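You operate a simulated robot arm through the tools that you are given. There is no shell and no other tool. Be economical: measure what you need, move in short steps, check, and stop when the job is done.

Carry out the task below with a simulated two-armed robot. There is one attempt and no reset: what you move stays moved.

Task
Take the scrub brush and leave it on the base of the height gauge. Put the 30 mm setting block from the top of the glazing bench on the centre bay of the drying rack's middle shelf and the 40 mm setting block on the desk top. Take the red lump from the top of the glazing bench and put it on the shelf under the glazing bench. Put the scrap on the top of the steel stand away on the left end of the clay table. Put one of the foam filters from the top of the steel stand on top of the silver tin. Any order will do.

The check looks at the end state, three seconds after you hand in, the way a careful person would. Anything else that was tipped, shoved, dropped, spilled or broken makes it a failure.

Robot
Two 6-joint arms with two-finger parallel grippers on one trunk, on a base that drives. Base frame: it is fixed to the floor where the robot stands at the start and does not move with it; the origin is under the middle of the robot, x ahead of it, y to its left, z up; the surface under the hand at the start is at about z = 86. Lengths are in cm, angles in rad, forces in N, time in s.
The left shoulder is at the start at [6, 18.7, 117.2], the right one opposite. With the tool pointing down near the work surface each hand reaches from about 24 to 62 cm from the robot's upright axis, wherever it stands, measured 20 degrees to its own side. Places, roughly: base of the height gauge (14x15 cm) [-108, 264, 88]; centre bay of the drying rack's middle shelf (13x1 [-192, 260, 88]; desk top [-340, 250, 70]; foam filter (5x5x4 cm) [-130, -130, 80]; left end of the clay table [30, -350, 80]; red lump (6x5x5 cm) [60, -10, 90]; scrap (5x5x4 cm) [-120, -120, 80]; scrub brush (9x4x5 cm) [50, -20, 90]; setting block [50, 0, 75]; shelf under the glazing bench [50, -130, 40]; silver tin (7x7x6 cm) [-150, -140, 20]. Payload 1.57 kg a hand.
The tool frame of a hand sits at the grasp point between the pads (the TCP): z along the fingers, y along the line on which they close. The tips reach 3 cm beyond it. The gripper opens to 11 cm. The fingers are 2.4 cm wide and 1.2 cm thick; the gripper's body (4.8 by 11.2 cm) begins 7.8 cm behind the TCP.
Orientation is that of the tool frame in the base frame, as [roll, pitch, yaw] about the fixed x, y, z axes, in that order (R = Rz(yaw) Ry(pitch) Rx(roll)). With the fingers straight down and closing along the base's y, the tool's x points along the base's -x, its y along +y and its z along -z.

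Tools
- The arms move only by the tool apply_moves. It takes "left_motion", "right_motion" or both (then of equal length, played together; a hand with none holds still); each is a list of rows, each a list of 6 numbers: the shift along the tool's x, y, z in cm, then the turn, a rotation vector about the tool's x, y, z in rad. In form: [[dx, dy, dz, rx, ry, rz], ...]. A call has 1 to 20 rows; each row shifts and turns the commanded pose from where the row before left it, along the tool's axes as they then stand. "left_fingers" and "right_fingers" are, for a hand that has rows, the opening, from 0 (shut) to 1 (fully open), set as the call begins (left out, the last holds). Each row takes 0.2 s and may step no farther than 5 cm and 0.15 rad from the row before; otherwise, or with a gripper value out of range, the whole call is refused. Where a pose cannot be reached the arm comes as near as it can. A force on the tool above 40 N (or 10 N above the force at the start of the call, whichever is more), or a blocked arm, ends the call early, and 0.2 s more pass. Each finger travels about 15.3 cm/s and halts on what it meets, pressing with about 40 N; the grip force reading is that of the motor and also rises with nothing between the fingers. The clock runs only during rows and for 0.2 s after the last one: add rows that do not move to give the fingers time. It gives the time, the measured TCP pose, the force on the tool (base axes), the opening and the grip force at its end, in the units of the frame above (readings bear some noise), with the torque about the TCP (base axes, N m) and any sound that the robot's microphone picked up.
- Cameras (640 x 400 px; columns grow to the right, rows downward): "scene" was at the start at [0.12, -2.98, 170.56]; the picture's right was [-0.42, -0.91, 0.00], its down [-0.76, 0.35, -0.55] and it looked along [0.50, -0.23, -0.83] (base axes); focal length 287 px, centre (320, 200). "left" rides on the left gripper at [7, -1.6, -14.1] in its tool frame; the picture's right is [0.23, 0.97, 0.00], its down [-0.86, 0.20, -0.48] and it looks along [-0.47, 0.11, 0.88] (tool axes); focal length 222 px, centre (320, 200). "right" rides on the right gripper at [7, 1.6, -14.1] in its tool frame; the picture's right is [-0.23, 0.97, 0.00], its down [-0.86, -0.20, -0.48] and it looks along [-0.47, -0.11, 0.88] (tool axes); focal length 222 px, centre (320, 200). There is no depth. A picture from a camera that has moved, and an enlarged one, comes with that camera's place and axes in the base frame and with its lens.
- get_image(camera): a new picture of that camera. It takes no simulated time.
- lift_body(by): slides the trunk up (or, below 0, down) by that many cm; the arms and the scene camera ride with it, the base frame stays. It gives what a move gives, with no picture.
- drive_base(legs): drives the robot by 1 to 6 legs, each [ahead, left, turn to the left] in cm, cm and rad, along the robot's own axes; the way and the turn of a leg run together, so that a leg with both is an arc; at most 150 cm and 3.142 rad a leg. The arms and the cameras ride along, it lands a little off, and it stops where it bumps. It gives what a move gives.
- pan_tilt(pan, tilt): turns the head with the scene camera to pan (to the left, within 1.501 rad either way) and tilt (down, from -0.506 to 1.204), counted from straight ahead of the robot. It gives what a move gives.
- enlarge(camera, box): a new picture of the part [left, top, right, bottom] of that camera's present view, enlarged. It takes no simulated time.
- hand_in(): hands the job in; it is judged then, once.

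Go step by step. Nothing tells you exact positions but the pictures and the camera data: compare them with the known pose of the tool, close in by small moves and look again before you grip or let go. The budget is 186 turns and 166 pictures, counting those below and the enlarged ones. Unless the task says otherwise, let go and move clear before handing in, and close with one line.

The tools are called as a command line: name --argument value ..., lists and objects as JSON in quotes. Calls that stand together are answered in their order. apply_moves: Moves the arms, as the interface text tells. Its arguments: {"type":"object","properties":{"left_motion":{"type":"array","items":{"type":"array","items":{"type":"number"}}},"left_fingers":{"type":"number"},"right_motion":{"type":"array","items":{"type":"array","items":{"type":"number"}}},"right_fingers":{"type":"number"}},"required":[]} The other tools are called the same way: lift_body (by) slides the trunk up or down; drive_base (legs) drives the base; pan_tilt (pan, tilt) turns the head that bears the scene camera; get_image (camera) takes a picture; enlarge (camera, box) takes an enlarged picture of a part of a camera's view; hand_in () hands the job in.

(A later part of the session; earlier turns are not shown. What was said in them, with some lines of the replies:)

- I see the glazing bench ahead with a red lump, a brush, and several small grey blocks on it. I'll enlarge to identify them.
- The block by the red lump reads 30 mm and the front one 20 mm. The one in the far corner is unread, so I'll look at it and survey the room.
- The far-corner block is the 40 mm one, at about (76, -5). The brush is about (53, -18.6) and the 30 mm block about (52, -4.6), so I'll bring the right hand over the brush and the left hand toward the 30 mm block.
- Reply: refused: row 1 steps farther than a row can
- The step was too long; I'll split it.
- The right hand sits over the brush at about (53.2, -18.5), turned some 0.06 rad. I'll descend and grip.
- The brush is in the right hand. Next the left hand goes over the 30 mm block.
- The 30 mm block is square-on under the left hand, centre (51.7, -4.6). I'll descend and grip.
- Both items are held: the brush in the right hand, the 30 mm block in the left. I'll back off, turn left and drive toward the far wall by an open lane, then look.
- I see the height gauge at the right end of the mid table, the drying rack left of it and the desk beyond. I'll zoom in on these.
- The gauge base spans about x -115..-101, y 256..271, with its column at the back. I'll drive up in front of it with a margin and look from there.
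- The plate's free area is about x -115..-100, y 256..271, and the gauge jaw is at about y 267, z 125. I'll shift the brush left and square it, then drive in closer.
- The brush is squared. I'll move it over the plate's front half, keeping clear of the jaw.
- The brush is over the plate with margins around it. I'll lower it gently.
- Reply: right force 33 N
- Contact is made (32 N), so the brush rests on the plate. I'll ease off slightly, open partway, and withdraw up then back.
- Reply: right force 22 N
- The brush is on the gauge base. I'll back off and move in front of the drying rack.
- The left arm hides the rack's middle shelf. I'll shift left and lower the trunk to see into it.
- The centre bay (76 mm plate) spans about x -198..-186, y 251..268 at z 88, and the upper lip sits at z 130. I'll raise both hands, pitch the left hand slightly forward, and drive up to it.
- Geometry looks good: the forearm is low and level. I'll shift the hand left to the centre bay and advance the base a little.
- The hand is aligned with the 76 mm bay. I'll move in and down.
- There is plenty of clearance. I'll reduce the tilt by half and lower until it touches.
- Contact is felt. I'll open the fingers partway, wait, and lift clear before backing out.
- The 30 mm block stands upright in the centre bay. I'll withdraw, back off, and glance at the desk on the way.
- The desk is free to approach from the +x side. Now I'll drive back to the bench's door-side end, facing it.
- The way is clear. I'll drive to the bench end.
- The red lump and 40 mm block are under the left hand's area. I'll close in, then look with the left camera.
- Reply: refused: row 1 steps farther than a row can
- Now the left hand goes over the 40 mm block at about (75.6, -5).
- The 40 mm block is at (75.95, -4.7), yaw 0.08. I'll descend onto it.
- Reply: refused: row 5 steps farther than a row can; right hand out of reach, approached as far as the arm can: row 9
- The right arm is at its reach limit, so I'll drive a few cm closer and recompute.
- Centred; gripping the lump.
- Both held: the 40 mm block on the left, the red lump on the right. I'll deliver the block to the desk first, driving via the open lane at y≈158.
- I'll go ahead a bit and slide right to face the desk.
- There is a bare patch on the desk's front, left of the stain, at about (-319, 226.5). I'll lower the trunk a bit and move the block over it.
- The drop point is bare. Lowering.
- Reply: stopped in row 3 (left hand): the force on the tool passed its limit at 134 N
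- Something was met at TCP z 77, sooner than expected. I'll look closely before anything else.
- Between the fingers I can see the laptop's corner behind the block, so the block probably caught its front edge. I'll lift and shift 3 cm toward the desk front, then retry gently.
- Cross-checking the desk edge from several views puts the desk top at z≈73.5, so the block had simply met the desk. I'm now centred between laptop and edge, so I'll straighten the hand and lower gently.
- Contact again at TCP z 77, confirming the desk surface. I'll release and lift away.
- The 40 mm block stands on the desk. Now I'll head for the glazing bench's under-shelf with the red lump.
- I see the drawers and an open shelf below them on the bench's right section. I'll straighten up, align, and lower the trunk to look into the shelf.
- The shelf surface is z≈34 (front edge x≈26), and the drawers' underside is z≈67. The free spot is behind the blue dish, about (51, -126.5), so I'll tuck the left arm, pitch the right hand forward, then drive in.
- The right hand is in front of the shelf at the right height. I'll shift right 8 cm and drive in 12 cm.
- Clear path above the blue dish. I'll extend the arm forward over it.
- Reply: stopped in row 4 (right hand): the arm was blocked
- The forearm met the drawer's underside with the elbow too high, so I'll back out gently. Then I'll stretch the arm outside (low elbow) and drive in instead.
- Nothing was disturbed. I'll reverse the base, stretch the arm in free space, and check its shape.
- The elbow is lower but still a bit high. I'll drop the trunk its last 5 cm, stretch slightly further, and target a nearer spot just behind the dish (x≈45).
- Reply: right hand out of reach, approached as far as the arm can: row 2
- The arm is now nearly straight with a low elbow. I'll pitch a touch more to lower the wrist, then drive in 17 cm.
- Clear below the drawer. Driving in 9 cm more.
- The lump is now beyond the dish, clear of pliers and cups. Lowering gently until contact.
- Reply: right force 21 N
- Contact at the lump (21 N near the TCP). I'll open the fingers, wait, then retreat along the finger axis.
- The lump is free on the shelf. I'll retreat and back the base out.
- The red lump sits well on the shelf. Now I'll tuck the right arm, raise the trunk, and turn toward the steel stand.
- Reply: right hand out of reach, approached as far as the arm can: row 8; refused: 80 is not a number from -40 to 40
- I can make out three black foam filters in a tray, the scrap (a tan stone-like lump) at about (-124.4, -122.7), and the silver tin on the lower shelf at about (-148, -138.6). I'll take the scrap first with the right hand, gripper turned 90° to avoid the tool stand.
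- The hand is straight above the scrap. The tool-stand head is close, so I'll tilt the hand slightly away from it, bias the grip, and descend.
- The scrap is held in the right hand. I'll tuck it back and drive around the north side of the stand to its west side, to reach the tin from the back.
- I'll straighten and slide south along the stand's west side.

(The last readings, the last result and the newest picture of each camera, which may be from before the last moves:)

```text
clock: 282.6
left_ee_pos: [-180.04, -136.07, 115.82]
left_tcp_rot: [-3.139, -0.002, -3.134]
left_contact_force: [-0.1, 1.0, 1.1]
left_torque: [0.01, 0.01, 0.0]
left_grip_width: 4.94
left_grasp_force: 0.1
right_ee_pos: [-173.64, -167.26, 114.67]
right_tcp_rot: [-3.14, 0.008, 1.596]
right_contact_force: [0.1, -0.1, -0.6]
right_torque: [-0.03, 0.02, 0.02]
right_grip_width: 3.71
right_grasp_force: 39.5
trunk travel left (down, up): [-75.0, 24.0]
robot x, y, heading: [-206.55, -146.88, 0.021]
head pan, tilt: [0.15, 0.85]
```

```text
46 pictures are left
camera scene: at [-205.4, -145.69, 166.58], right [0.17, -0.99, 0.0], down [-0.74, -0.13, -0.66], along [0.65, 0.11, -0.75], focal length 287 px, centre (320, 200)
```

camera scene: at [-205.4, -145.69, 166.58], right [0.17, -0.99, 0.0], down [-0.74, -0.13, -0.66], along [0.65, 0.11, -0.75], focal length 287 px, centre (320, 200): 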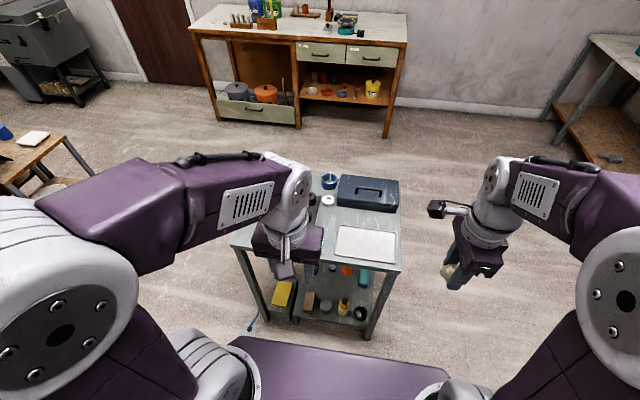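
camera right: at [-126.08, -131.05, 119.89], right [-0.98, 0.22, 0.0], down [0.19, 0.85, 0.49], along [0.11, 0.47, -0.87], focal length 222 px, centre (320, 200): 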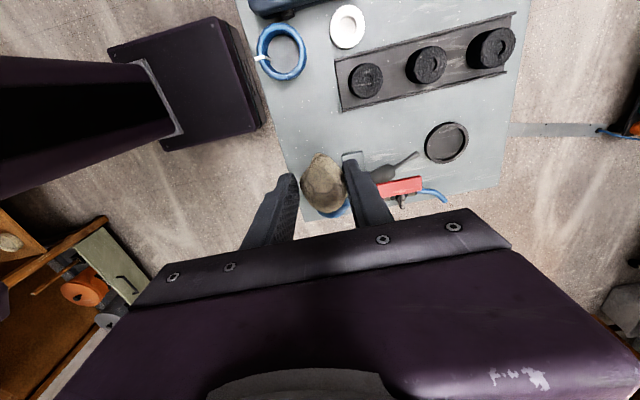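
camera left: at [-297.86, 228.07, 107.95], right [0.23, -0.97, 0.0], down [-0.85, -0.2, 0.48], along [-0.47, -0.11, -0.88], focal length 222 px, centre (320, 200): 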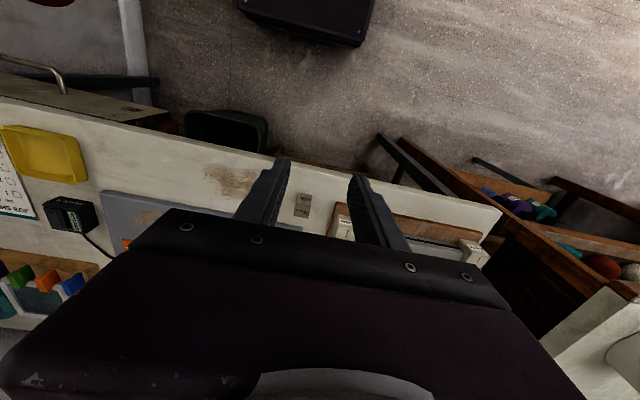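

The tin and the low shelf are visible from here. I'll close in a little and bring the left hand over the nearest (far-end) filter.

drive_base --legs '[[9, 0, -0.021]]'

apply_moves --left_motion '[[-3.17, 1.0, 2.5, 0, 0, 0], [-3.17, 1.0, 2.5, 0, 0, 0], [-3.17, 1.0, 2.5, 0, 0, 0], [-3.17, 1.0, 2.5, 0, 0, 0], [-3.17, 1.0, 2.5, 0, 0, 0], [-3.17, 1.0, 2.5, 0, 0, 0], [-3.17, 1.0, 2.5, 0, 0, 0]]' --left_fingers 0.75

get_image --camera "left"

get_image --camera "scene"

```text
clock: 283.7
left_ee_pos: [-171.01, -136.5, 115.76]
left_tcp_rot: [-3.139, -0.001, 3.125]
left_contact_force: [-0.8, 1.0, -0.4]
left_torque: [0.05, -0.04, 0.01]
left_grip_width: 4.95
left_grasp_force: 0.1
right_ee_pos: [-165.35, -167.98, 114.83]
right_tcp_rot: [3.14, 0.01, 1.574]
right_contact_force: [-0.3, 0.5, -1.7]
right_torque: [0.0, 0.01, 0.01]
right_grip_width: 3.76
right_grasp_force: 40.5
trunk travel left (down, up): [-75.0, 24.0]
robot x, y, heading: [-197.7, -146.51, -0.008]
head pan, tilt: [0.15, 0.85]
```

```text
clock: 285.3
left_ee_pos: [-148.12, -129.57, 97.95]
left_tcp_rot: [-3.14, -0.001, 3.127]
left_contact_force: [0.2, -0.4, 0.3]
left_torque: [-0.01, 0.02, -0.02]
left_grip_width: 8.23
left_grasp_force: 0.1
right_ee_pos: [-165.01, -167.86, 114.67]
right_tcp_rot: [-3.138, 0.008, 1.575]
right_contact_force: [0.3, 0.1, -1.0]
right_torque: [0.0, 0.04, -0.02]
right_grip_width: 3.77
right_grasp_force: 39.5
trunk travel left (down, up): [-75.0, 24.0]
robot x, y, heading: [-197.47, -146.75, 0.0]
head pan, tilt: [0.15, 0.85]
```

```text
45 pictures are left
camera left: at [-155.19, -131.14, 112.11], right [-0.21, 0.98, 0.0], down [0.86, 0.19, 0.48], along [0.47, 0.1, -0.88], focal length 222 px, centre (320, 200)
```

left: 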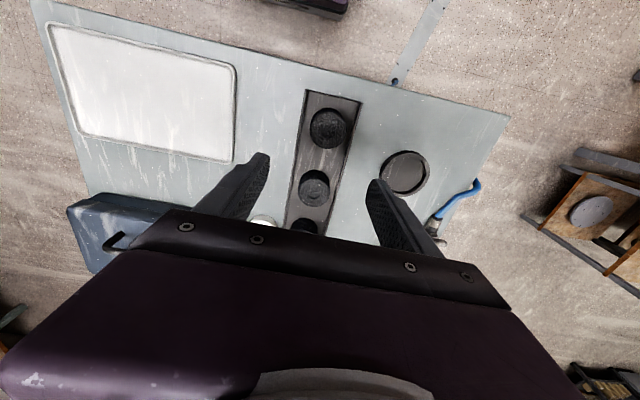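

```text
44 pictures are left
camera scene: at [-196.08, -145.57, 166.58], right [0.15, -0.99, 0.0], down [-0.74, -0.11, -0.66], along [0.65, 0.1, -0.75], focal length 287 px, centre (320, 200)
```

scene: 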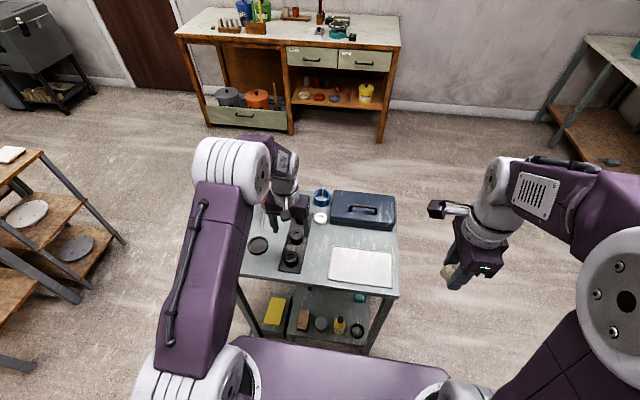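

The filter is at about (-150.3, -129.2). I'll align and descend, keeping the tips above the tray rails.

apply_moves --left_motion '[[2.15, 0.35, 2, 0, 0, 0], [0, 0, 4.5, 0, 0, 0], [0, 0, 4.5, 0, 0, 0], [0, 0, 1.6, 0, 0, 0]]'

get_image --camera "left"

```text
clock: 286.3
left_ee_pos: [-150.74, -129.73, 85.46]
left_tcp_rot: [-3.14, 0.0, 3.125]
left_contact_force: [0.3, -1.3, 0.4]
left_torque: [-0.01, -0.03, -0.03]
left_grip_width: 8.23
left_grasp_force: 0.2
right_ee_pos: [-165.07, -167.94, 114.8]
right_tcp_rot: [-3.14, 0.01, 1.575]
right_contact_force: [0.1, -0.2, -1.2]
right_torque: [-0.03, -0.02, 0.01]
right_grip_width: 3.7
right_grasp_force: 39.8
trunk travel left (down, up): [-75.0, 24.0]
robot x, y, heading: [-197.37, -146.91, -0.004]
head pan, tilt: [0.15, 0.85]
```

```text
43 pictures are left
camera left: at [-157.7, -131.21, 99.69], right [-0.21, 0.98, 0.0], down [0.86, 0.19, 0.48], along [0.47, 0.1, -0.88], focal length 222 px, centre (320, 200)
```

left: 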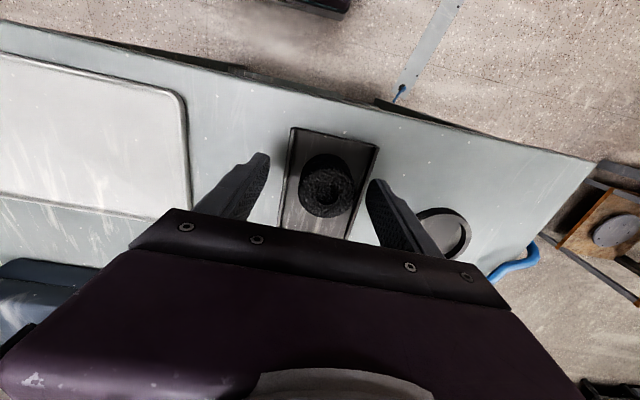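

apply_moves --left_motion '[[0, 0.5, 0, 0, 0, 0], [0, 0, 0, 0, 0, 0], [0, 0, 0, 0, 0, 0], [0, 0, 0, 0, 0, 0]]' --left_fingers 0

apply_moves --left_motion '[[0, 0, -2, 0, 0, 0], [0, 0, -4, 0, 0, 0], [0, 0, -4, 0, 0, 0], [0, 0, -4, 0, 0, 0]]'

get_image --camera "left"

```text
clock: 287.3
left_ee_pos: [-150.53, -129.08, 85.57]
left_tcp_rot: [-3.139, -0.001, 3.126]
left_contact_force: [0.4, -0.1, -0.9]
left_torque: [-0.02, 0.02, -0.03]
left_grip_width: 4.35
left_grasp_force: 39.1
right_ee_pos: [-165.09, -168.02, 114.59]
right_tcp_rot: [-3.141, 0.01, 1.574]
right_contact_force: [0.1, -0.2, -1.2]
right_torque: [0.0, 0.01, 0.05]
right_grip_width: 3.73
right_grasp_force: 40.2
trunk travel left (down, up): [-75.0, 24.0]
robot x, y, heading: [-197.62, -146.6, -0.004]
head pan, tilt: [0.15, 0.85]
```

```text
clock: 288.3
left_ee_pos: [-150.63, -129.39, 99.63]
left_tcp_rot: [-3.141, 0.001, 3.125]
left_contact_force: [0.2, -0.2, -0.4]
left_torque: [0.01, -0.04, -0.01]
left_grip_width: 4.38
left_grasp_force: 40.0
right_ee_pos: [-165.3, -168.0, 114.62]
right_tcp_rot: [-3.141, 0.009, 1.574]
right_contact_force: [0.5, 0.1, -1.7]
right_torque: [0.02, -0.02, -0.02]
right_grip_width: 3.7
right_grasp_force: 40.2
trunk travel left (down, up): [-75.0, 24.0]
robot x, y, heading: [-197.59, -146.85, -0.0]
head pan, tilt: [0.15, 0.85]
```

```text
42 pictures are left
camera left: at [-157.63, -130.82, 113.69], right [-0.21, 0.98, 0.0], down [0.86, 0.19, 0.48], along [0.47, 0.1, -0.88], focal length 222 px, centre (320, 200)
```

left: 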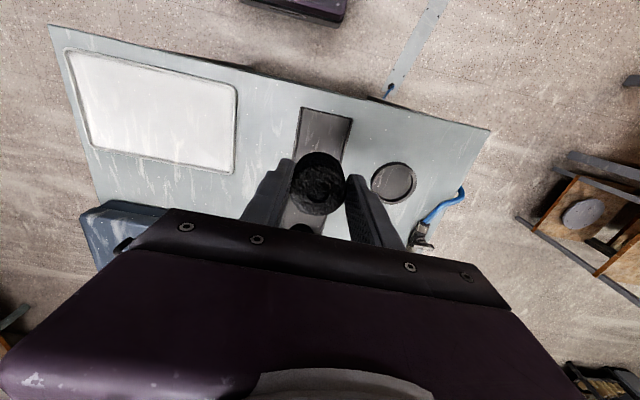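

The filter is held. I'll retract, turn the gripper 90°, back off, and lower the trunk.

apply_moves --left_motion '[[4, 0, -1, 0, 0, 0], [4, 0, -1, 0, 0, 0], [4, 0, 0, 0, 0, 0], [4, 0, 0, 0, 0, 0], [0, 0, 0, 0, 0, 0.1428], [0, 0, 0, 0, 0, 0.1428], [0, 0, 0, 0, 0, 0.1428], [0, 0, 0, 0, 0, 0.1428], [0, 0, 0, 0, 0, 0.1428], [0, 0, 0, 0, 0, 0.1428], [0, 0, 0, 0, 0, 0.1428], [0, 0, 0, 0, 0, 0.1428], [0, 0, 0, 0, 0, 0.1428], [0, 0, 0, 0, 0, 0.1428], [0, 0, 0, 0, 0, 0.1428]]'

drive_base --legs '[[-22, 0, 0]]'

lift_body --by -40

get_image --camera "scene"

```text
clock: 291.5
left_ee_pos: [-166.62, -128.78, 101.71]
left_tcp_rot: [-3.141, 0.001, 1.555]
left_contact_force: [0.5, 0.3, 0.7]
left_torque: [0.01, -0.02, 0.03]
left_grip_width: 4.33
left_grasp_force: 39.4
right_ee_pos: [-165.13, -167.87, 114.61]
right_tcp_rot: [-3.139, 0.009, 1.575]
right_contact_force: [0.0, 0.6, -0.6]
right_torque: [0.01, -0.02, 0.05]
right_grip_width: 3.7
right_grasp_force: 40.2
trunk travel left (down, up): [-75.0, 24.0]
robot x, y, heading: [-197.31, -147.09, -0.002]
head pan, tilt: [0.15, 0.85]
```

```text
clock: 293.2
left_ee_pos: [-188.84, -128.9, 101.71]
left_tcp_rot: [-3.14, 0.002, 1.554]
left_contact_force: [0.7, -1.0, 0.6]
left_torque: [0.0, 0.0, 0.01]
left_grip_width: 4.34
left_grasp_force: 40.7
right_ee_pos: [-187.45, -168.05, 114.62]
right_tcp_rot: [-3.14, 0.01, 1.57]
right_contact_force: [0.4, -0.1, -1.4]
right_torque: [0.0, 0.01, -0.01]
right_grip_width: 3.67
right_grasp_force: 39.8
trunk travel left (down, up): [-75.0, 24.0]
robot x, y, heading: [-220.25, -146.57, -0.001]
head pan, tilt: [0.15, 0.85]
```

```text
clock: 297.1
left_ee_pos: [-188.89, -128.91, 61.64]
left_tcp_rot: [3.14, -0.001, 1.554]
left_contact_force: [1.1, 0.3, -0.4]
left_torque: [0.01, 0.01, 0.01]
left_grip_width: 4.33
left_grasp_force: 40.0
right_ee_pos: [-187.5, -168.04, 74.72]
right_tcp_rot: [-3.139, 0.01, 1.571]
right_contact_force: [-1.0, 0.2, -0.7]
right_torque: [0.01, 0.04, -0.01]
right_grip_width: 3.68
right_grasp_force: 40.2
trunk travel left (down, up): [-35.0, 64.0]
robot x, y, heading: [-220.08, -146.72, 0.002]
head pan, tilt: [0.15, 0.85]
```

```text
41 pictures are left
camera scene: at [-218.7, -145.62, 126.59], right [0.15, -0.99, 0.0], down [-0.74, -0.11, -0.66], along [0.65, 0.1, -0.75], focal length 287 px, centre (320, 200)
```

scene: 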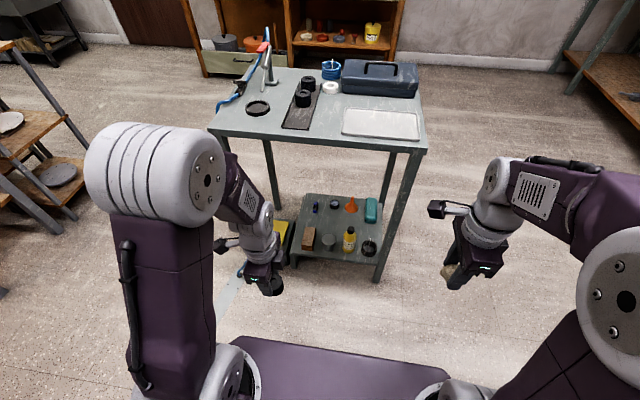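

enlarge --camera "scene" --box '[270, 185, 400, 275]'

lift_body --by -32

pan_tilt --pan 0.1 --tilt 0.6

enlarge --camera "scene" --box '[250, 150, 450, 290]'

```text
4.44 times, centred on (335, 230) of scene
camera zoom: at [-218.7, -145.62, 126.59], right [0.15, -0.99, 0.0], down [-0.74, -0.11, -0.66], along [0.65, 0.1, -0.75], focal length 1276 px, centre (253, 67)
```

zoom: 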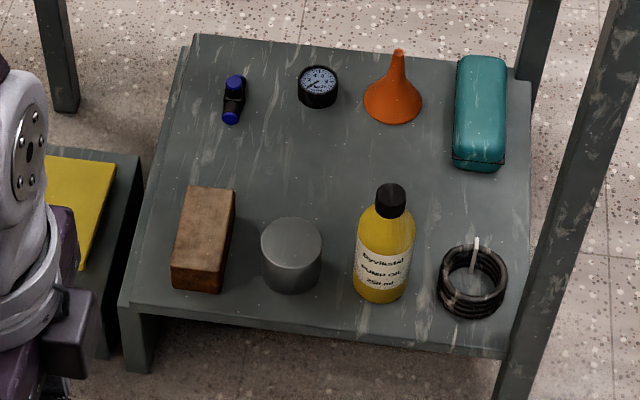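

```text
clock: 300.2
left_ee_pos: [-188.75, -128.97, 29.68]
left_tcp_rot: [3.141, 0.003, 1.553]
left_contact_force: [-0.4, -0.3, -0.7]
left_torque: [-0.02, 0.01, -0.02]
left_grip_width: 4.33
left_grasp_force: 40.1
right_ee_pos: [-187.65, -167.98, 42.7]
right_tcp_rot: [-3.141, 0.01, 1.571]
right_contact_force: [-1.0, 0.3, -1.7]
right_torque: [0.0, 0.01, 0.02]
right_grip_width: 3.61
right_grasp_force: 39.8
trunk travel left (down, up): [-3.0, 96.0]
robot x, y, heading: [-220.19, -146.72, -0.007]
head pan, tilt: [0.15, 0.85]
```

```text
clock: 301.0
left_ee_pos: [-188.87, -128.89, 29.59]
left_tcp_rot: [-3.141, 0.002, 1.554]
left_contact_force: [0.3, 0.0, 0.6]
left_torque: [0.01, 0.0, 0.01]
left_grip_width: 4.33
left_grasp_force: 40.1
right_ee_pos: [-187.59, -167.95, 42.6]
right_tcp_rot: [-3.14, 0.01, 1.569]
right_contact_force: [-0.2, 1.0, -1.2]
right_torque: [-0.01, 0.0, -0.01]
right_grip_width: 3.6
right_grasp_force: 39.8
trunk travel left (down, up): [-3.0, 96.0]
robot x, y, heading: [-220.07, -146.62, -0.005]
head pan, tilt: [0.099, 0.6]
```

```text
2.86 times, centred on (350, 220) of scene
camera zoom: at [-217.63, -145.91, 96.67], right [0.1, -1.0, 0.0], down [-0.56, -0.06, -0.82], along [0.82, 0.08, -0.57], focal length 821 px, centre (234, 143)
```

zoom: 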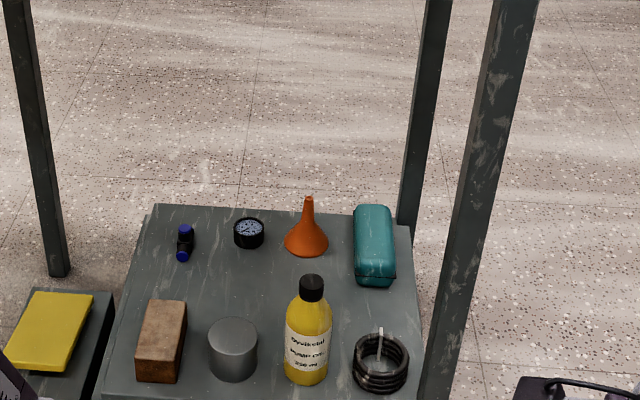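

Tin top is about (-148.1, -138.8) at z≈20–22, with the bottle and brick beside it but clear. I'll raise the hand slightly, align it in y, and drive in.

apply_moves --left_motion '[[-3.3, 0, -1, 0, 0, 0], [-3.3, 0, -1, 0, 0, 0], [-3.3, 0, 0, 0, 0, 0]]' --right_motion '[[0, -2, -1, 0, 0, 0], [0, -2, 0, 0, 0, 0], [0, 0, 0, 0, 0, 0]]'

drive_base --legs '[[18, 0, 0.005]]'

get_image --camera "left"

get_image --camera "scene"

```text
clock: 301.8
left_ee_pos: [-188.93, -138.37, 31.72]
left_tcp_rot: [-3.139, 0.002, 1.553]
left_contact_force: [0.3, -0.1, 0.3]
left_torque: [-0.03, -0.02, -0.01]
left_grip_width: 4.36
left_grasp_force: 40.3
right_ee_pos: [-191.32, -167.73, 43.78]
right_tcp_rot: [-3.141, 0.008, 1.572]
right_contact_force: [-0.3, 0.0, -1.5]
right_torque: [-0.03, 0.02, 0.01]
right_grip_width: 3.62
right_grasp_force: 40.3
trunk travel left (down, up): [-3.0, 96.0]
robot x, y, heading: [-220.35, -146.71, -0.002]
head pan, tilt: [0.099, 0.6]
```

```text
clock: 303.3
left_ee_pos: [-170.42, -138.41, 31.7]
left_tcp_rot: [3.141, 0.0, 1.557]
left_contact_force: [0.3, 0.8, 0.0]
left_torque: [0.02, -0.02, 0.02]
left_grip_width: 4.35
left_grasp_force: 39.5
right_ee_pos: [-173.06, -167.79, 43.73]
right_tcp_rot: [-3.14, 0.007, 1.572]
right_contact_force: [0.4, -0.4, -0.6]
right_torque: [0.03, -0.03, -0.01]
right_grip_width: 3.62
right_grasp_force: 39.8
trunk travel left (down, up): [-3.0, 96.0]
robot x, y, heading: [-201.88, -146.55, -0.002]
head pan, tilt: [0.099, 0.6]
```

```text
38 pictures are left
camera left: at [-172.02, -131.44, 45.88], right [0.98, 0.21, 0.0], down [0.19, -0.86, 0.48], along [0.1, -0.47, -0.88], focal length 222 px, centre (320, 200)
```

left: 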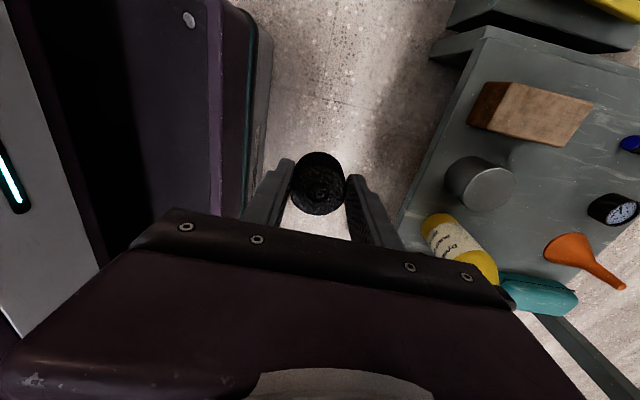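

```text
37 pictures are left
camera scene: at [-199.28, -145.93, 96.67], right [0.1, -1.0, 0.0], down [-0.56, -0.06, -0.83], along [0.82, 0.08, -0.56], focal length 287 px, centre (320, 200)
```

scene: 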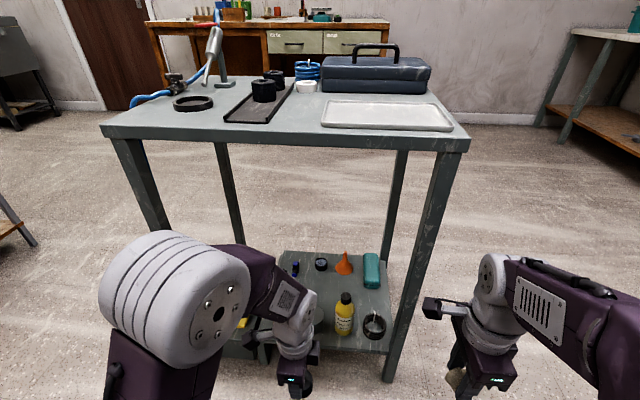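

apply_moves --left_motion '[[0, 4.3, 0, 0, 0, 0], [0, 4.3, 0, 0, 0, 0], [0, 4.3, 0, 0, 0, 0], [0, 4.3, 0, 0, 0, 0], [0, 4.3, 0, 0, 0, 0]]'

get_image --camera "left"

get_image --camera "scene"

```text
clock: 304.5
left_ee_pos: [-148.91, -138.92, 31.73]
left_tcp_rot: [-3.141, 0.001, 1.552]
left_contact_force: [1.2, 0.3, 0.8]
left_torque: [0.01, 0.02, 0.0]
left_grip_width: 4.35
left_grasp_force: 39.9
right_ee_pos: [-172.96, -167.72, 43.74]
right_tcp_rot: [-3.14, 0.009, 1.572]
right_contact_force: [-0.3, 0.3, -0.4]
right_torque: [0.02, -0.02, 0.0]
right_grip_width: 3.57
right_grasp_force: 38.9
trunk travel left (down, up): [-3.0, 96.0]
robot x, y, heading: [-201.87, -146.9, 0.002]
head pan, tilt: [0.099, 0.6]
```

```text
36 pictures are left
camera left: at [-150.45, -131.89, 45.87], right [0.98, 0.21, 0.0], down [0.19, -0.86, 0.48], along [0.1, -0.47, -0.88], focal length 222 px, centre (320, 200)
```

left: 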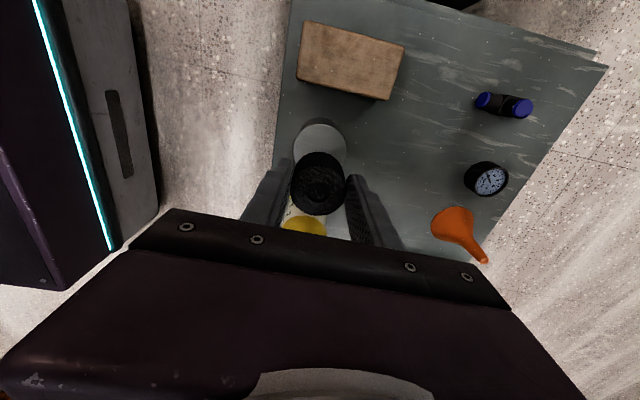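

```text
35 pictures are left
camera scene: at [-199.28, -145.93, 96.67], right [0.1, -1.0, 0.0], down [-0.56, -0.06, -0.83], along [0.82, 0.08, -0.56], focal length 287 px, centre (320, 200)
```

scene: 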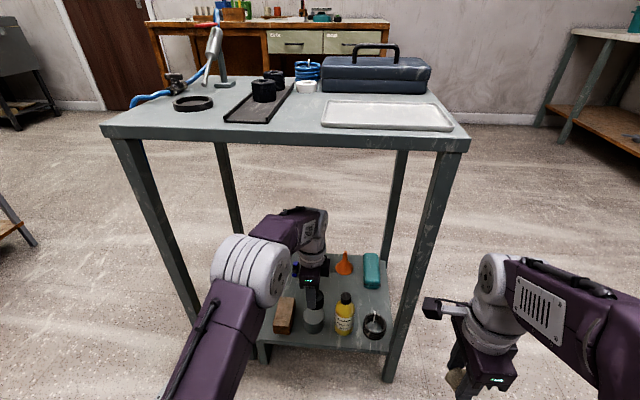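

enlarge --camera "left" --box '[250, 100, 390, 240]'

```text
2.86 times, centred on (320, 170) of left
camera zoom: at [-150.45, -131.89, 45.87], right [0.98, 0.21, 0.0], down [0.19, -0.86, 0.48], along [0.1, -0.47, -0.88], focal length 635 px, centre (320, 286)
```

zoom: 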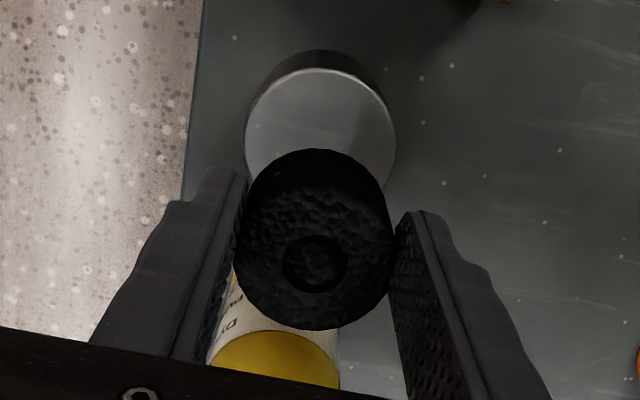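

The filter is centred over the tin. I'll lower in small steps.

apply_moves --left_motion '[[0, 0, 2.5, 0, 0, 0], [0, 0, 2, 0, 0, 0], [0, 0, 0.4, 0, 0, 0], [0, 0, 0.3, 0, 0, 0]]'

enlarge --camera "scene" --box '[260, 260, 380, 350]'

```text
clock: 305.5
left_ee_pos: [-149.03, -138.71, 26.57]
left_tcp_rot: [3.141, 0.0, 1.556]
left_contact_force: [0.5, -0.4, 0.0]
left_torque: [0.01, 0.01, -0.02]
left_grip_width: 4.34
left_grasp_force: 40.2
right_ee_pos: [-172.92, -167.89, 43.86]
right_tcp_rot: [-3.141, 0.008, 1.572]
right_contact_force: [-0.1, -0.7, -0.8]
right_torque: [-0.01, -0.01, -0.01]
right_grip_width: 3.6
right_grasp_force: 39.8
trunk travel left (down, up): [-3.0, 96.0]
robot x, y, heading: [-201.33, -146.52, 0.002]
head pan, tilt: [0.099, 0.6]
```

```text
4.44 times, centred on (320, 305) of scene
camera zoom: at [-199.27, -145.93, 96.67], right [0.1, -1.0, 0.0], down [-0.56, -0.06, -0.82], along [0.82, 0.08, -0.57], focal length 1276 px, centre (320, -267)
```

zoom: 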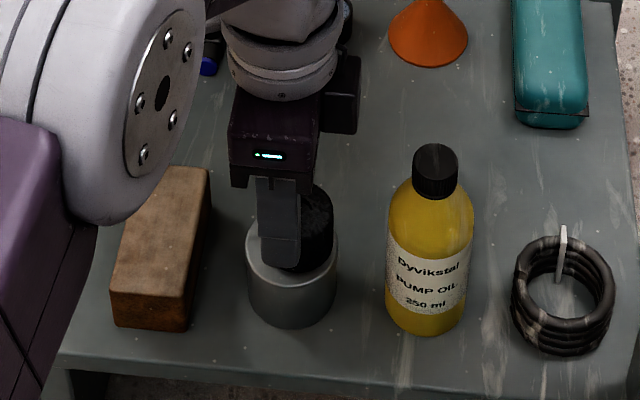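

apply_moves --left_motion '[[0, 0, 0.3, 0, 0, 0], [0, 0, 0.3, 0, 0, 0], [0, 0, 0.2, 0, 0, 0]]'

```text
clock: 306.5
left_ee_pos: [-148.95, -138.72, 26.27]
left_tcp_rot: [3.134, 0.002, 1.553]
left_contact_force: [-8.7, 2.4, 25.8]
left_torque: [-0.01, 0.61, -0.08]
left_grip_width: 4.34
left_grasp_force: 40.0
right_ee_pos: [-173.09, -167.9, 43.92]
right_tcp_rot: [-3.141, 0.008, 1.572]
right_contact_force: [0.1, -0.6, -0.7]
right_torque: [0.04, 0.01, -0.01]
right_grip_width: 3.58
right_grasp_force: 39.9
trunk travel left (down, up): [-3.0, 96.0]
robot x, y, heading: [-201.71, -147.19, -0.003]
head pan, tilt: [0.099, 0.6]
stopped in row 3 (left hand): the force on the tool passed its limit at 41 N (the readings are from after the stop); the commanded pose is now the measured one
```

Contact at TCP z 26.3. I'll ease off slightly, release, and check.

apply_moves --left_motion '[[0, 0, -0.15, 0, 0, 0], [0, 0, 0, 0, 0, 0]]'

apply_moves --left_motion '[[0, 0, 0, 0, 0, 0], [0, 0, 0, 0, 0, 0], [0, 0, 0, 0, 0, 0], [0, 0, -2, 0, 0, 0], [0, 0, -3, 0, 0, 0]]' --left_fingers 0.6

get_image --camera "left"

```text
clock: 307.1
left_ee_pos: [-148.98, -138.84, 26.19]
left_tcp_rot: [3.134, 0.001, 1.554]
left_contact_force: [-5.5, 2.5, 21.2]
left_torque: [-0.02, 0.33, -0.05]
left_grip_width: 4.33
left_grasp_force: 39.7
right_ee_pos: [-173.16, -167.86, 43.82]
right_tcp_rot: [3.14, 0.008, 1.571]
right_contact_force: [0.8, 0.6, -1.3]
right_torque: [0.05, -0.03, 0.03]
right_grip_width: 3.58
right_grasp_force: 40.0
trunk travel left (down, up): [-3.0, 96.0]
robot x, y, heading: [-202.11, -146.96, -0.0]
head pan, tilt: [0.099, 0.6]
```

```text
clock: 308.3
left_ee_pos: [-149.0, -138.61, 30.99]
left_tcp_rot: [3.138, 0.001, 1.556]
left_contact_force: [0.6, -0.4, 0.3]
left_torque: [0.01, 0.0, -0.01]
left_grip_width: 6.61
left_grasp_force: 0.1
right_ee_pos: [-172.97, -167.77, 43.68]
right_tcp_rot: [-3.139, 0.008, 1.574]
right_contact_force: [-0.1, -0.2, -0.9]
right_torque: [-0.01, -0.02, 0.02]
right_grip_width: 3.58
right_grasp_force: 39.6
trunk travel left (down, up): [-3.0, 96.0]
robot x, y, heading: [-201.86, -146.7, -0.001]
head pan, tilt: [0.099, 0.6]
```

```text
32 pictures are left
camera left: at [-150.47, -131.55, 45.21], right [0.98, 0.21, 0.0], down [0.18, -0.86, 0.48], along [0.1, -0.47, -0.88], focal length 222 px, centre (320, 200)
```

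left: 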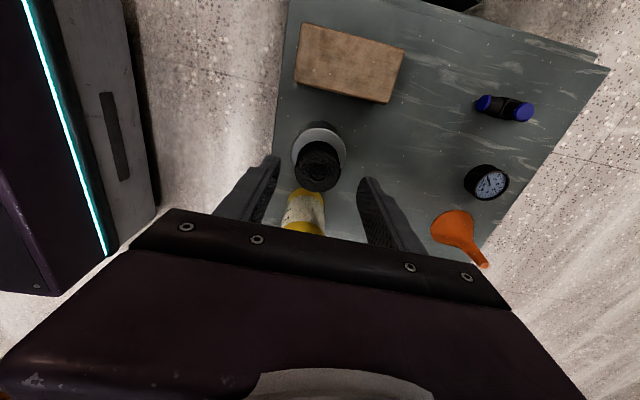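

The filter rests on the tin. I'll lift a bit more, withdraw, back off, and raise the trunk.

apply_moves --left_motion '[[0, 0, -3, 0, 0, 0], [0, 0, -2, 0, 0, 0], [0, -4.3, 0, 0, 0, 0], [0, -4.3, 0, 0, 0, 0], [0, -4.3, 0, 0, 0, 0], [0, -4.3, 0, 0, 0, 0], [0, -4.3, 0, 0, 0, 0]]'

drive_base --legs '[[-22, 0, 0]]'

lift_body --by 40

lift_body --by 36

get_image --camera "scene"

```text
clock: 309.9
left_ee_pos: [-170.29, -138.41, 36.11]
left_tcp_rot: [3.138, 0.001, 1.553]
left_contact_force: [0.4, -0.1, 0.5]
left_torque: [-0.02, -0.02, -0.01]
left_grip_width: 6.62
left_grasp_force: 0.1
right_ee_pos: [-172.89, -167.81, 43.81]
right_tcp_rot: [-3.14, 0.009, 1.573]
right_contact_force: [0.2, 0.2, 0.1]
right_torque: [0.01, 0.02, 0.01]
right_grip_width: 3.57
right_grasp_force: 40.2
trunk travel left (down, up): [-3.0, 96.0]
robot x, y, heading: [-201.91, -146.7, -0.002]
head pan, tilt: [0.099, 0.6]
```

```text
clock: 311.6
left_ee_pos: [-192.36, -138.37, 35.99]
left_tcp_rot: [3.137, 0.001, 1.554]
left_contact_force: [0.2, 0.0, -0.5]
left_torque: [-0.01, 0.03, -0.03]
left_grip_width: 6.62
left_grasp_force: 0.0
right_ee_pos: [-195.03, -167.95, 43.8]
right_tcp_rot: [-3.139, 0.008, 1.572]
right_contact_force: [-0.4, -0.8, -0.5]
right_torque: [0.02, 0.0, 0.0]
right_grip_width: 3.55
right_grasp_force: 40.1
trunk travel left (down, up): [-3.0, 96.0]
robot x, y, heading: [-223.58, -146.84, -0.001]
head pan, tilt: [0.099, 0.6]
```

```text
clock: 315.4
left_ee_pos: [-192.34, -138.31, 76.03]
left_tcp_rot: [3.138, 0.002, 1.556]
left_contact_force: [0.2, 0.5, 0.0]
left_torque: [0.01, 0.0, -0.01]
left_grip_width: 6.6
left_grasp_force: 0.1
right_ee_pos: [-194.98, -167.7, 83.82]
right_tcp_rot: [-3.14, 0.009, 1.575]
right_contact_force: [0.2, -0.7, -1.1]
right_torque: [0.01, -0.01, -0.04]
right_grip_width: 3.52
right_grasp_force: 39.5
trunk travel left (down, up): [-43.0, 56.0]
robot x, y, heading: [-223.57, -146.89, 0.002]
head pan, tilt: [0.099, 0.6]
```

```text
clock: 318.9
left_ee_pos: [-192.32, -138.31, 112.08]
left_tcp_rot: [3.137, 0.001, 1.555]
left_contact_force: [-0.1, 0.0, -0.3]
left_torque: [-0.01, -0.01, 0.01]
left_grip_width: 6.6
left_grasp_force: 0.1
right_ee_pos: [-194.95, -167.71, 119.8]
right_tcp_rot: [-3.139, 0.007, 1.575]
right_contact_force: [-0.3, 0.5, -0.1]
right_torque: [0.01, 0.01, -0.01]
right_grip_width: 3.54
right_grasp_force: 40.0
trunk travel left (down, up): [-79.0, 20.0]
robot x, y, heading: [-223.69, -147.19, 0.001]
head pan, tilt: [0.099, 0.6]
```

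```text
31 pictures are left
camera scene: at [-221.3, -145.94, 172.67], right [0.1, -0.99, 0.0], down [-0.56, -0.06, -0.83], along [0.82, 0.08, -0.56], focal length 287 px, centre (320, 200)
```

scene: 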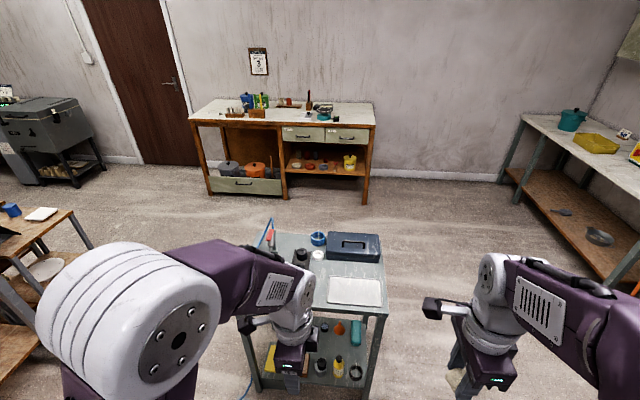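

The filter stays on the tin. Now I'll take the scrap to the clay table: back via the north lane, then south between stand and bench.

drive_base --legs '[[0, 95, 0], [150, 0, 0], [30, 0, 0], [0, 0, -1.571], [150, 0, 0], [45, 0, 0]]'

pan_tilt --pan 0.4 --tilt 0.6

get_image --camera "scene"

```text
clock: 345.6
left_ee_pos: [-47.98, -283.49, 112.1]
left_tcp_rot: [3.136, 0.002, -0.052]
left_contact_force: [-0.6, 1.0, 0.4]
left_torque: [0.0, -0.02, -0.01]
left_grip_width: 6.59
left_grasp_force: 0.0
right_ee_pos: [-77.26, -279.77, 119.83]
right_tcp_rot: [3.141, 0.008, -0.035]
right_contact_force: [0.8, -0.3, -0.8]
right_torque: [0.0, 0.03, 0.01]
right_grip_width: 3.5
right_grasp_force: 39.8
trunk travel left (down, up): [-79.0, 20.0]
robot x, y, heading: [-55.2, -251.66, -1.606]
head pan, tilt: [0.099, 0.6]
```

```text
clock: 346.4
left_ee_pos: [-48.02, -283.63, 112.09]
left_tcp_rot: [3.138, 0.002, -0.053]
left_contact_force: [0.7, -0.3, -0.7]
left_torque: [0.02, 0.01, -0.03]
left_grip_width: 6.58
left_grasp_force: 0.0
right_ee_pos: [-77.24, -279.94, 119.78]
right_tcp_rot: [-3.139, 0.009, -0.035]
right_contact_force: [-0.5, 0.1, -1.0]
right_torque: [0.0, -0.04, -0.01]
right_grip_width: 3.48
right_grasp_force: 40.0
trunk travel left (down, up): [-79.0, 20.0]
robot x, y, heading: [-55.08, -251.43, -1.605]
head pan, tilt: [0.4, 0.6]
```

```text
30 pictures are left
camera scene: at [-52.21, -254.17, 172.67], right [-0.94, -0.35, 0.0], down [-0.2, 0.53, -0.82], along [0.29, -0.77, -0.57], focal length 287 px, centre (320, 200)
```

scene: 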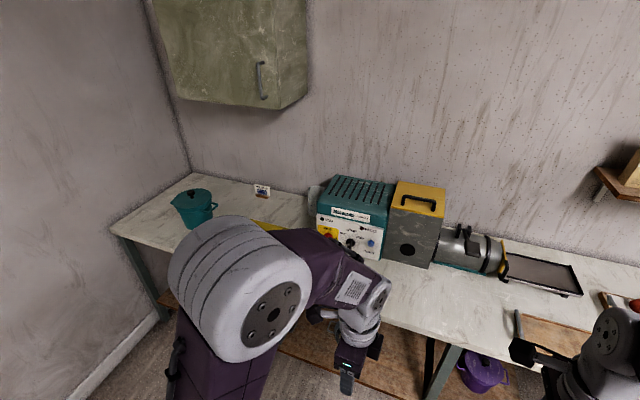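

The clay table's left end has a bare area around (33, -340) between the teal pot and the yellow item. I'll slide left and approach.

drive_base --legs '[[0, 0, 0.035], [0, 91, 0], [28, 0, 0]]'

pan_tilt --pan 0.0 --tilt 0.75

get_image --camera "scene"

```text
clock: 352.9
left_ee_pos: [43.38, -309.42, 112.21]
left_tcp_rot: [3.137, 0.001, 0.007]
left_contact_force: [-0.3, 0.4, 1.1]
left_torque: [-0.01, 0.01, 0.01]
left_grip_width: 6.59
left_grasp_force: 0.1
right_ee_pos: [13.85, -307.26, 119.82]
right_tcp_rot: [-3.141, 0.009, 0.026]
right_contact_force: [0.3, -0.5, -0.6]
right_torque: [-0.04, -0.04, 0.0]
right_grip_width: 3.49
right_grasp_force: 40.3
trunk travel left (down, up): [-79.0, 20.0]
robot x, y, heading: [34.51, -278.16, -1.552]
head pan, tilt: [0.4, 0.6]
```

```text
clock: 353.8
left_ee_pos: [43.44, -309.52, 112.07]
left_tcp_rot: [3.137, 0.004, 0.006]
left_contact_force: [0.1, 0.3, -0.2]
left_torque: [-0.02, 0.0, -0.03]
left_grip_width: 6.6
left_grasp_force: 0.0
right_ee_pos: [13.93, -307.5, 119.81]
right_tcp_rot: [-3.139, 0.009, 0.027]
right_contact_force: [0.4, -0.1, -1.7]
right_torque: [0.01, -0.03, -0.02]
right_grip_width: 3.5
right_grasp_force: 39.9
trunk travel left (down, up): [-79.0, 20.0]
robot x, y, heading: [34.45, -277.87, -1.547]
head pan, tilt: [0.0, 0.75]
```

```text
29 pictures are left
camera scene: at [33.99, -280.61, 171.39], right [-1.0, -0.02, 0.0], down [-0.02, 0.68, -0.73], along [0.02, -0.73, -0.68], focal length 287 px, centre (320, 200)
```

scene: 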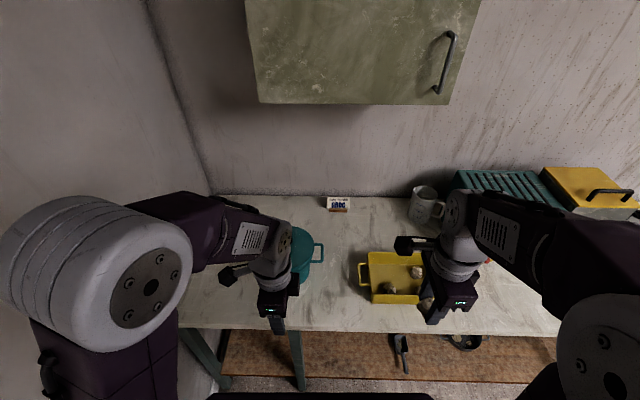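

enlarge --camera "scene" --box '[280, 180, 440, 330]'

enlarge --camera "scene" --box '[322, 190, 358, 215]'

```text
2.67 times, centred on (360, 255) of scene
camera zoom: at [33.99, -280.61, 171.39], right [-1.0, -0.02, 0.0], down [-0.02, 0.68, -0.73], along [0.02, -0.73, -0.68], focal length 766 px, centre (213, 53)
```

zoom: 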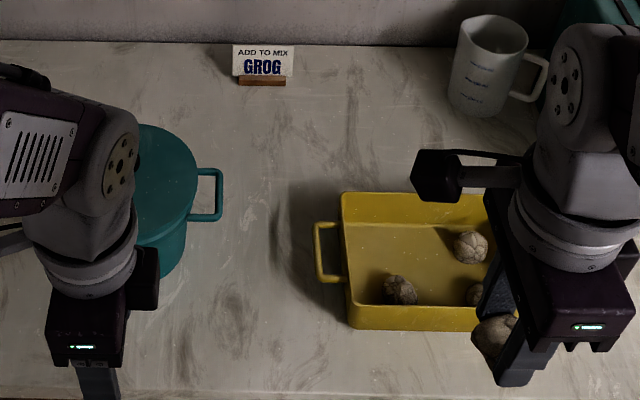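

```text
16.00 times, centred on (340, 202) of scene
camera zoom: at [33.99, -280.61, 171.39], right [-1.0, -0.02, 0.0], down [-0.02, 0.68, -0.73], along [0.02, -0.73, -0.68], focal length 4595 px, centre (0, 160)
```

zoom: 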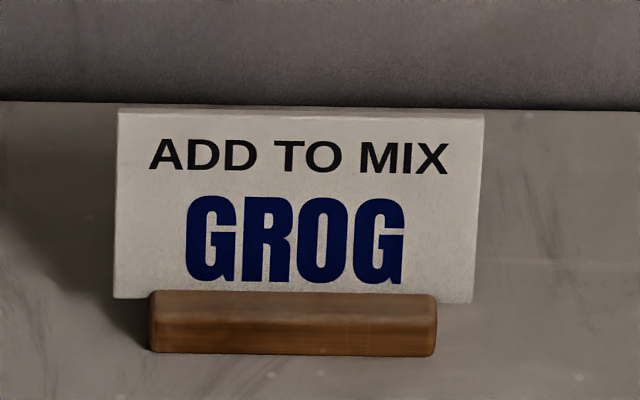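

The sign just labels grog, and the bare spot in front, between pot and yellow tray, is about (28.5, -329). I'll move the right hand over it.

apply_moves --right_motion '[[2.05, 3.07, 2.8, 0, 0, 0], [2.05, 3.07, 2.8, 0, 0, 0], [2.05, 3.07, 2.8, 0, 0, 0], [2.05, 3.07, 2.8, 0, 0, 0], [2.05, 3.07, 2.8, 0, 0, 0], [2.05, 3.07, 2.8, 0, 0, 0], [2.05, 3.07, 2.8, 0, 0, 0]]'

get_image --camera "right"

get_image --camera "scene"

```text
clock: 355.4
left_ee_pos: [43.48, -309.57, 112.01]
left_tcp_rot: [3.138, 0.003, 0.005]
left_contact_force: [0.0, -0.7, -0.4]
left_torque: [0.03, 0.0, 0.02]
left_grip_width: 6.61
left_grasp_force: 0.0
right_ee_pos: [28.64, -328.42, 100.03]
right_tcp_rot: [-3.14, 0.009, 0.027]
right_contact_force: [0.2, 0.4, -1.2]
right_torque: [0.03, -0.01, 0.02]
right_grip_width: 3.5
right_grasp_force: 40.2
trunk travel left (down, up): [-79.0, 20.0]
robot x, y, heading: [34.36, -278.26, -1.543]
head pan, tilt: [0.0, 0.75]
```

```text
26 pictures are left
camera right: at [35.73, -329.88, 114.17], right [-0.2, -0.98, 0.0], down [-0.86, 0.18, 0.49], along [-0.48, 0.1, -0.87], focal length 222 px, centre (320, 200)
```

right: 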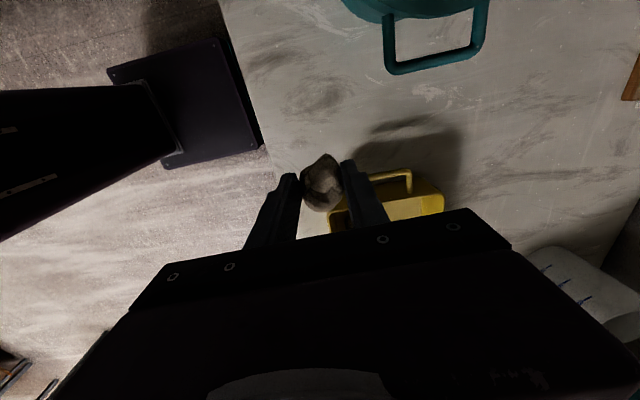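

```text
25 pictures are left
camera scene: at [34.08, -280.79, 171.38], right [-1.0, -0.02, 0.0], down [-0.02, 0.68, -0.73], along [0.02, -0.73, -0.68], focal length 287 px, centre (320, 200)
```

scene: 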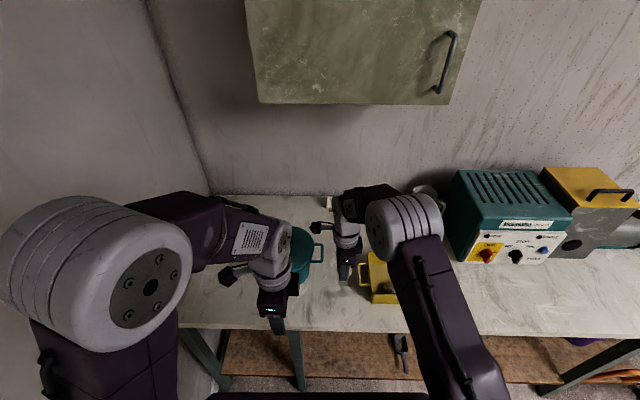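

The drop point is bare table with good margin. Lowering.

apply_moves --right_motion '[[0, 0, 4.5, 0, 0, 0], [0, 0, 4.5, 0, 0, 0], [0, 0, 3, 0, 0, 0], [0, 0, 1, 0, 0, 0], [0, 0, 0.5, 0, 0, 0]]'

get_image --camera "right"

```text
clock: 356.6
left_ee_pos: [43.5, -309.63, 111.98]
left_tcp_rot: [3.138, 0.002, 0.007]
left_contact_force: [0.0, 0.3, 0.3]
left_torque: [0.0, -0.02, -0.01]
left_grip_width: 6.62
left_grasp_force: 0.0
right_ee_pos: [28.6, -328.49, 86.46]
right_tcp_rot: [-3.139, 0.007, 0.025]
right_contact_force: [-0.1, 0.7, -0.6]
right_torque: [-0.01, 0.04, -0.02]
right_grip_width: 3.49
right_grasp_force: 39.9
trunk travel left (down, up): [-79.0, 20.0]
robot x, y, heading: [34.11, -278.22, -1.549]
head pan, tilt: [0.0, 0.75]
```

```text
24 pictures are left
camera right: at [35.64, -329.97, 100.57], right [-0.2, -0.98, 0.0], down [-0.86, 0.18, 0.49], along [-0.48, 0.1, -0.87], focal length 222 px, centre (320, 200)
```

right: 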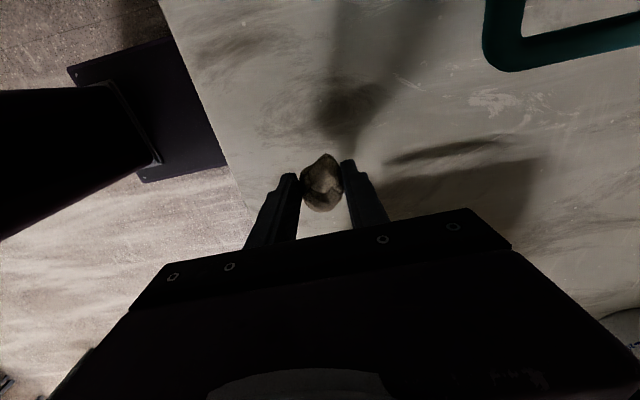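

apply_moves --right_motion '[[0, 0, 0.6, 0, 0, 0], [0, 0, 0.4, 0, 0, 0], [0, 0, 0.4, 0, 0, 0], [0, 0, 0.3, 0, 0, 0], [0, 0, 0.3, 0, 0, 0]]'

```text
clock: 357.8
left_ee_pos: [43.5, -309.59, 112.03]
left_tcp_rot: [3.137, 0.003, 0.007]
left_contact_force: [-0.7, 0.4, -0.8]
left_torque: [-0.01, 0.0, 0.02]
left_grip_width: 6.61
left_grasp_force: 0.1
right_ee_pos: [28.51, -328.48, 84.56]
right_tcp_rot: [-3.139, 0.008, 0.025]
right_contact_force: [-0.3, 0.6, -1.9]
right_torque: [0.0, -0.02, 0.0]
right_grip_width: 3.48
right_grasp_force: 39.9
trunk travel left (down, up): [-79.0, 20.0]
robot x, y, heading: [34.5, -278.44, -1.548]
head pan, tilt: [0.0, 0.75]
```

apply_moves --right_motion '[[0, 0, 0.3, 0, 0, 0], [0, 0, 0.3, 0, 0, 0], [0, 0, 0.3, 0, 0, 0], [0, 0, 0.3, 0, 0, 0]]'

```text
clock: 358.8
left_ee_pos: [43.39, -309.33, 112.16]
left_tcp_rot: [3.137, 0.002, 0.006]
left_contact_force: [0.2, 0.1, -0.7]
left_torque: [-0.01, 0.02, -0.03]
left_grip_width: 6.58
left_grasp_force: 0.0
right_ee_pos: [28.74, -328.57, 83.56]
right_tcp_rot: [3.136, 0.007, 0.025]
right_contact_force: [-3.1, -5.6, 31.1]
right_torque: [0.16, 0.05, 0.06]
right_grip_width: 3.54
right_grasp_force: 39.9
trunk travel left (down, up): [-79.0, 20.0]
robot x, y, heading: [34.11, -278.15, -1.544]
head pan, tilt: [0.0, 0.75]
```

Contact (31 N) — the scrap is on the table. I'll ease off, release, lift and check.

apply_moves --right_motion '[[0, 0, -0.2, 0, 0, 0], [0, 0, 0, 0, 0, 0]]'

apply_moves --right_motion '[[0, 0, 0, 0, 0, 0], [0, 0, 0, 0, 0, 0], [0, 0, 0, 0, 0, 0], [0, 0, -3, 0, 0, 0], [0, 0, -4, 0, 0, 0], [0, 0, -4, 0, 0, 0]]' --right_fingers 0.6

get_image --camera "right"

```text
clock: 359.4
left_ee_pos: [43.57, -309.42, 112.12]
left_tcp_rot: [3.138, 0.003, 0.009]
left_contact_force: [0.3, -0.1, 0.0]
left_torque: [0.0, -0.01, -0.03]
left_grip_width: 6.61
left_grasp_force: 0.1
right_ee_pos: [28.56, -328.46, 83.69]
right_tcp_rot: [-3.141, 0.008, 0.026]
right_contact_force: [4.3, -6.8, 18.7]
right_torque: [0.01, -0.2, -0.09]
right_grip_width: 3.52
right_grasp_force: 39.9
trunk travel left (down, up): [-79.0, 20.0]
robot x, y, heading: [34.02, -278.29, -1.544]
head pan, tilt: [0.0, 0.75]
```

```text
clock: 360.8
left_ee_pos: [43.41, -309.52, 112.15]
left_tcp_rot: [3.138, 0.002, 0.008]
left_contact_force: [-0.2, -0.1, -0.3]
left_torque: [0.0, 0.0, 0.03]
left_grip_width: 6.6
left_grasp_force: 0.1
right_ee_pos: [28.34, -328.72, 94.75]
right_tcp_rot: [-3.139, 0.009, 0.026]
right_contact_force: [-0.5, 0.2, 0.0]
right_torque: [0.01, 0.01, 0.01]
right_grip_width: 6.6
right_grasp_force: 0.0
trunk travel left (down, up): [-79.0, 20.0]
robot x, y, heading: [34.27, -278.13, -1.549]
head pan, tilt: [0.0, 0.75]
```

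```text
23 pictures are left
camera right: at [35.52, -330.1, 108.73], right [-0.2, -0.98, 0.0], down [-0.86, 0.18, 0.49], along [-0.48, 0.1, -0.87], focal length 222 px, centre (320, 200)
```

right: 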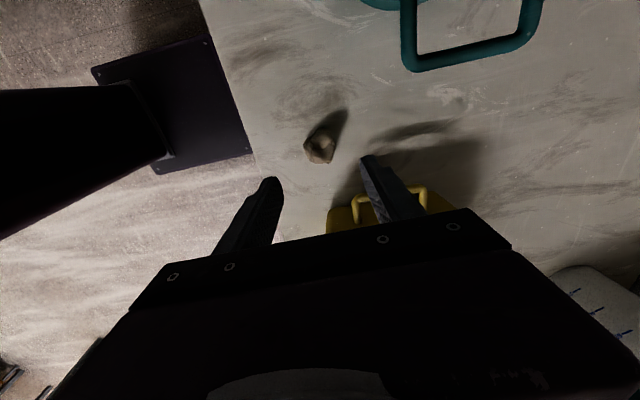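

The scrap lies on the table, clear of everything. I'll raise the hand and back away for a last look.

apply_moves --right_motion '[[0, 0, -4, 0, 0, 0], [0, 0, -4, 0, 0, 0], [0, -4, -2, 0, 0, 0], [-2, -4, 0, 0, 0, 0], [-2, -4, 0, 0, 0, 0], [-2, -4, 0, 0, 0, 0]]'

drive_base --legs '[[-35, 0, 0]]'

get_image --camera "scene"

```text
clock: 362.2
left_ee_pos: [43.5, -309.35, 112.14]
left_tcp_rot: [3.137, 0.002, 0.006]
left_contact_force: [-0.7, 0.1, 0.0]
left_torque: [0.01, -0.03, 0.01]
left_grip_width: 6.61
left_grasp_force: 0.0
right_ee_pos: [22.14, -313.25, 104.67]
right_tcp_rot: [-3.141, 0.009, 0.027]
right_contact_force: [0.0, 0.4, -0.4]
right_torque: [-0.01, 0.0, -0.02]
right_grip_width: 6.6
right_grasp_force: 0.1
trunk travel left (down, up): [-79.0, 20.0]
robot x, y, heading: [34.68, -278.1, -1.548]
head pan, tilt: [0.0, 0.75]
```

```text
clock: 364.5
left_ee_pos: [42.58, -274.39, 111.95]
left_tcp_rot: [3.14, 0.001, 0.003]
left_contact_force: [1.1, 0.2, 0.3]
left_torque: [0.01, 0.03, 0.0]
left_grip_width: 6.58
left_grasp_force: 0.1
right_ee_pos: [21.17, -278.38, 104.71]
right_tcp_rot: [-3.14, 0.007, 0.021]
right_contact_force: [0.9, -0.4, -0.4]
right_torque: [-0.01, 0.0, 0.02]
right_grip_width: 6.6
right_grasp_force: 0.0
trunk travel left (down, up): [-79.0, 20.0]
robot x, y, heading: [33.41, -243.19, -1.549]
head pan, tilt: [0.0, 0.75]
```

```text
22 pictures are left
camera scene: at [33.24, -245.57, 171.38], right [-1.0, -0.02, 0.0], down [-0.01, 0.68, -0.73], along [0.01, -0.73, -0.68], focal length 287 px, centre (320, 200)
```

scene: 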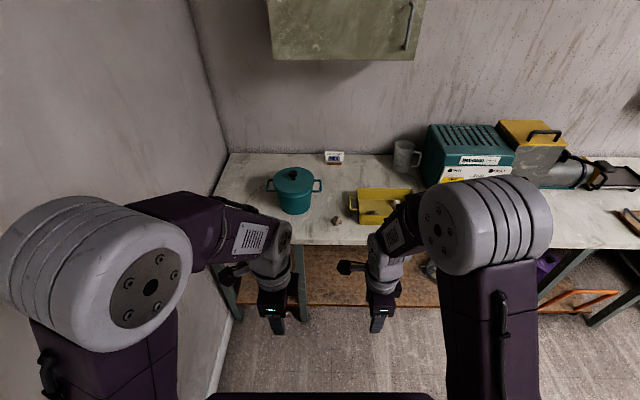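

All six items are placed and both hands are clear, so I'm handing in.

hand_in

```text
The job is handed in.
```

All six items are at their destinations and both hands are clear, and I've handed the job in. On the way I pressed the 40 mm block onto the desk at 134 N and bumped the bench drawer from below with an arm, and in the pictures afterwards nothing looked disturbed.
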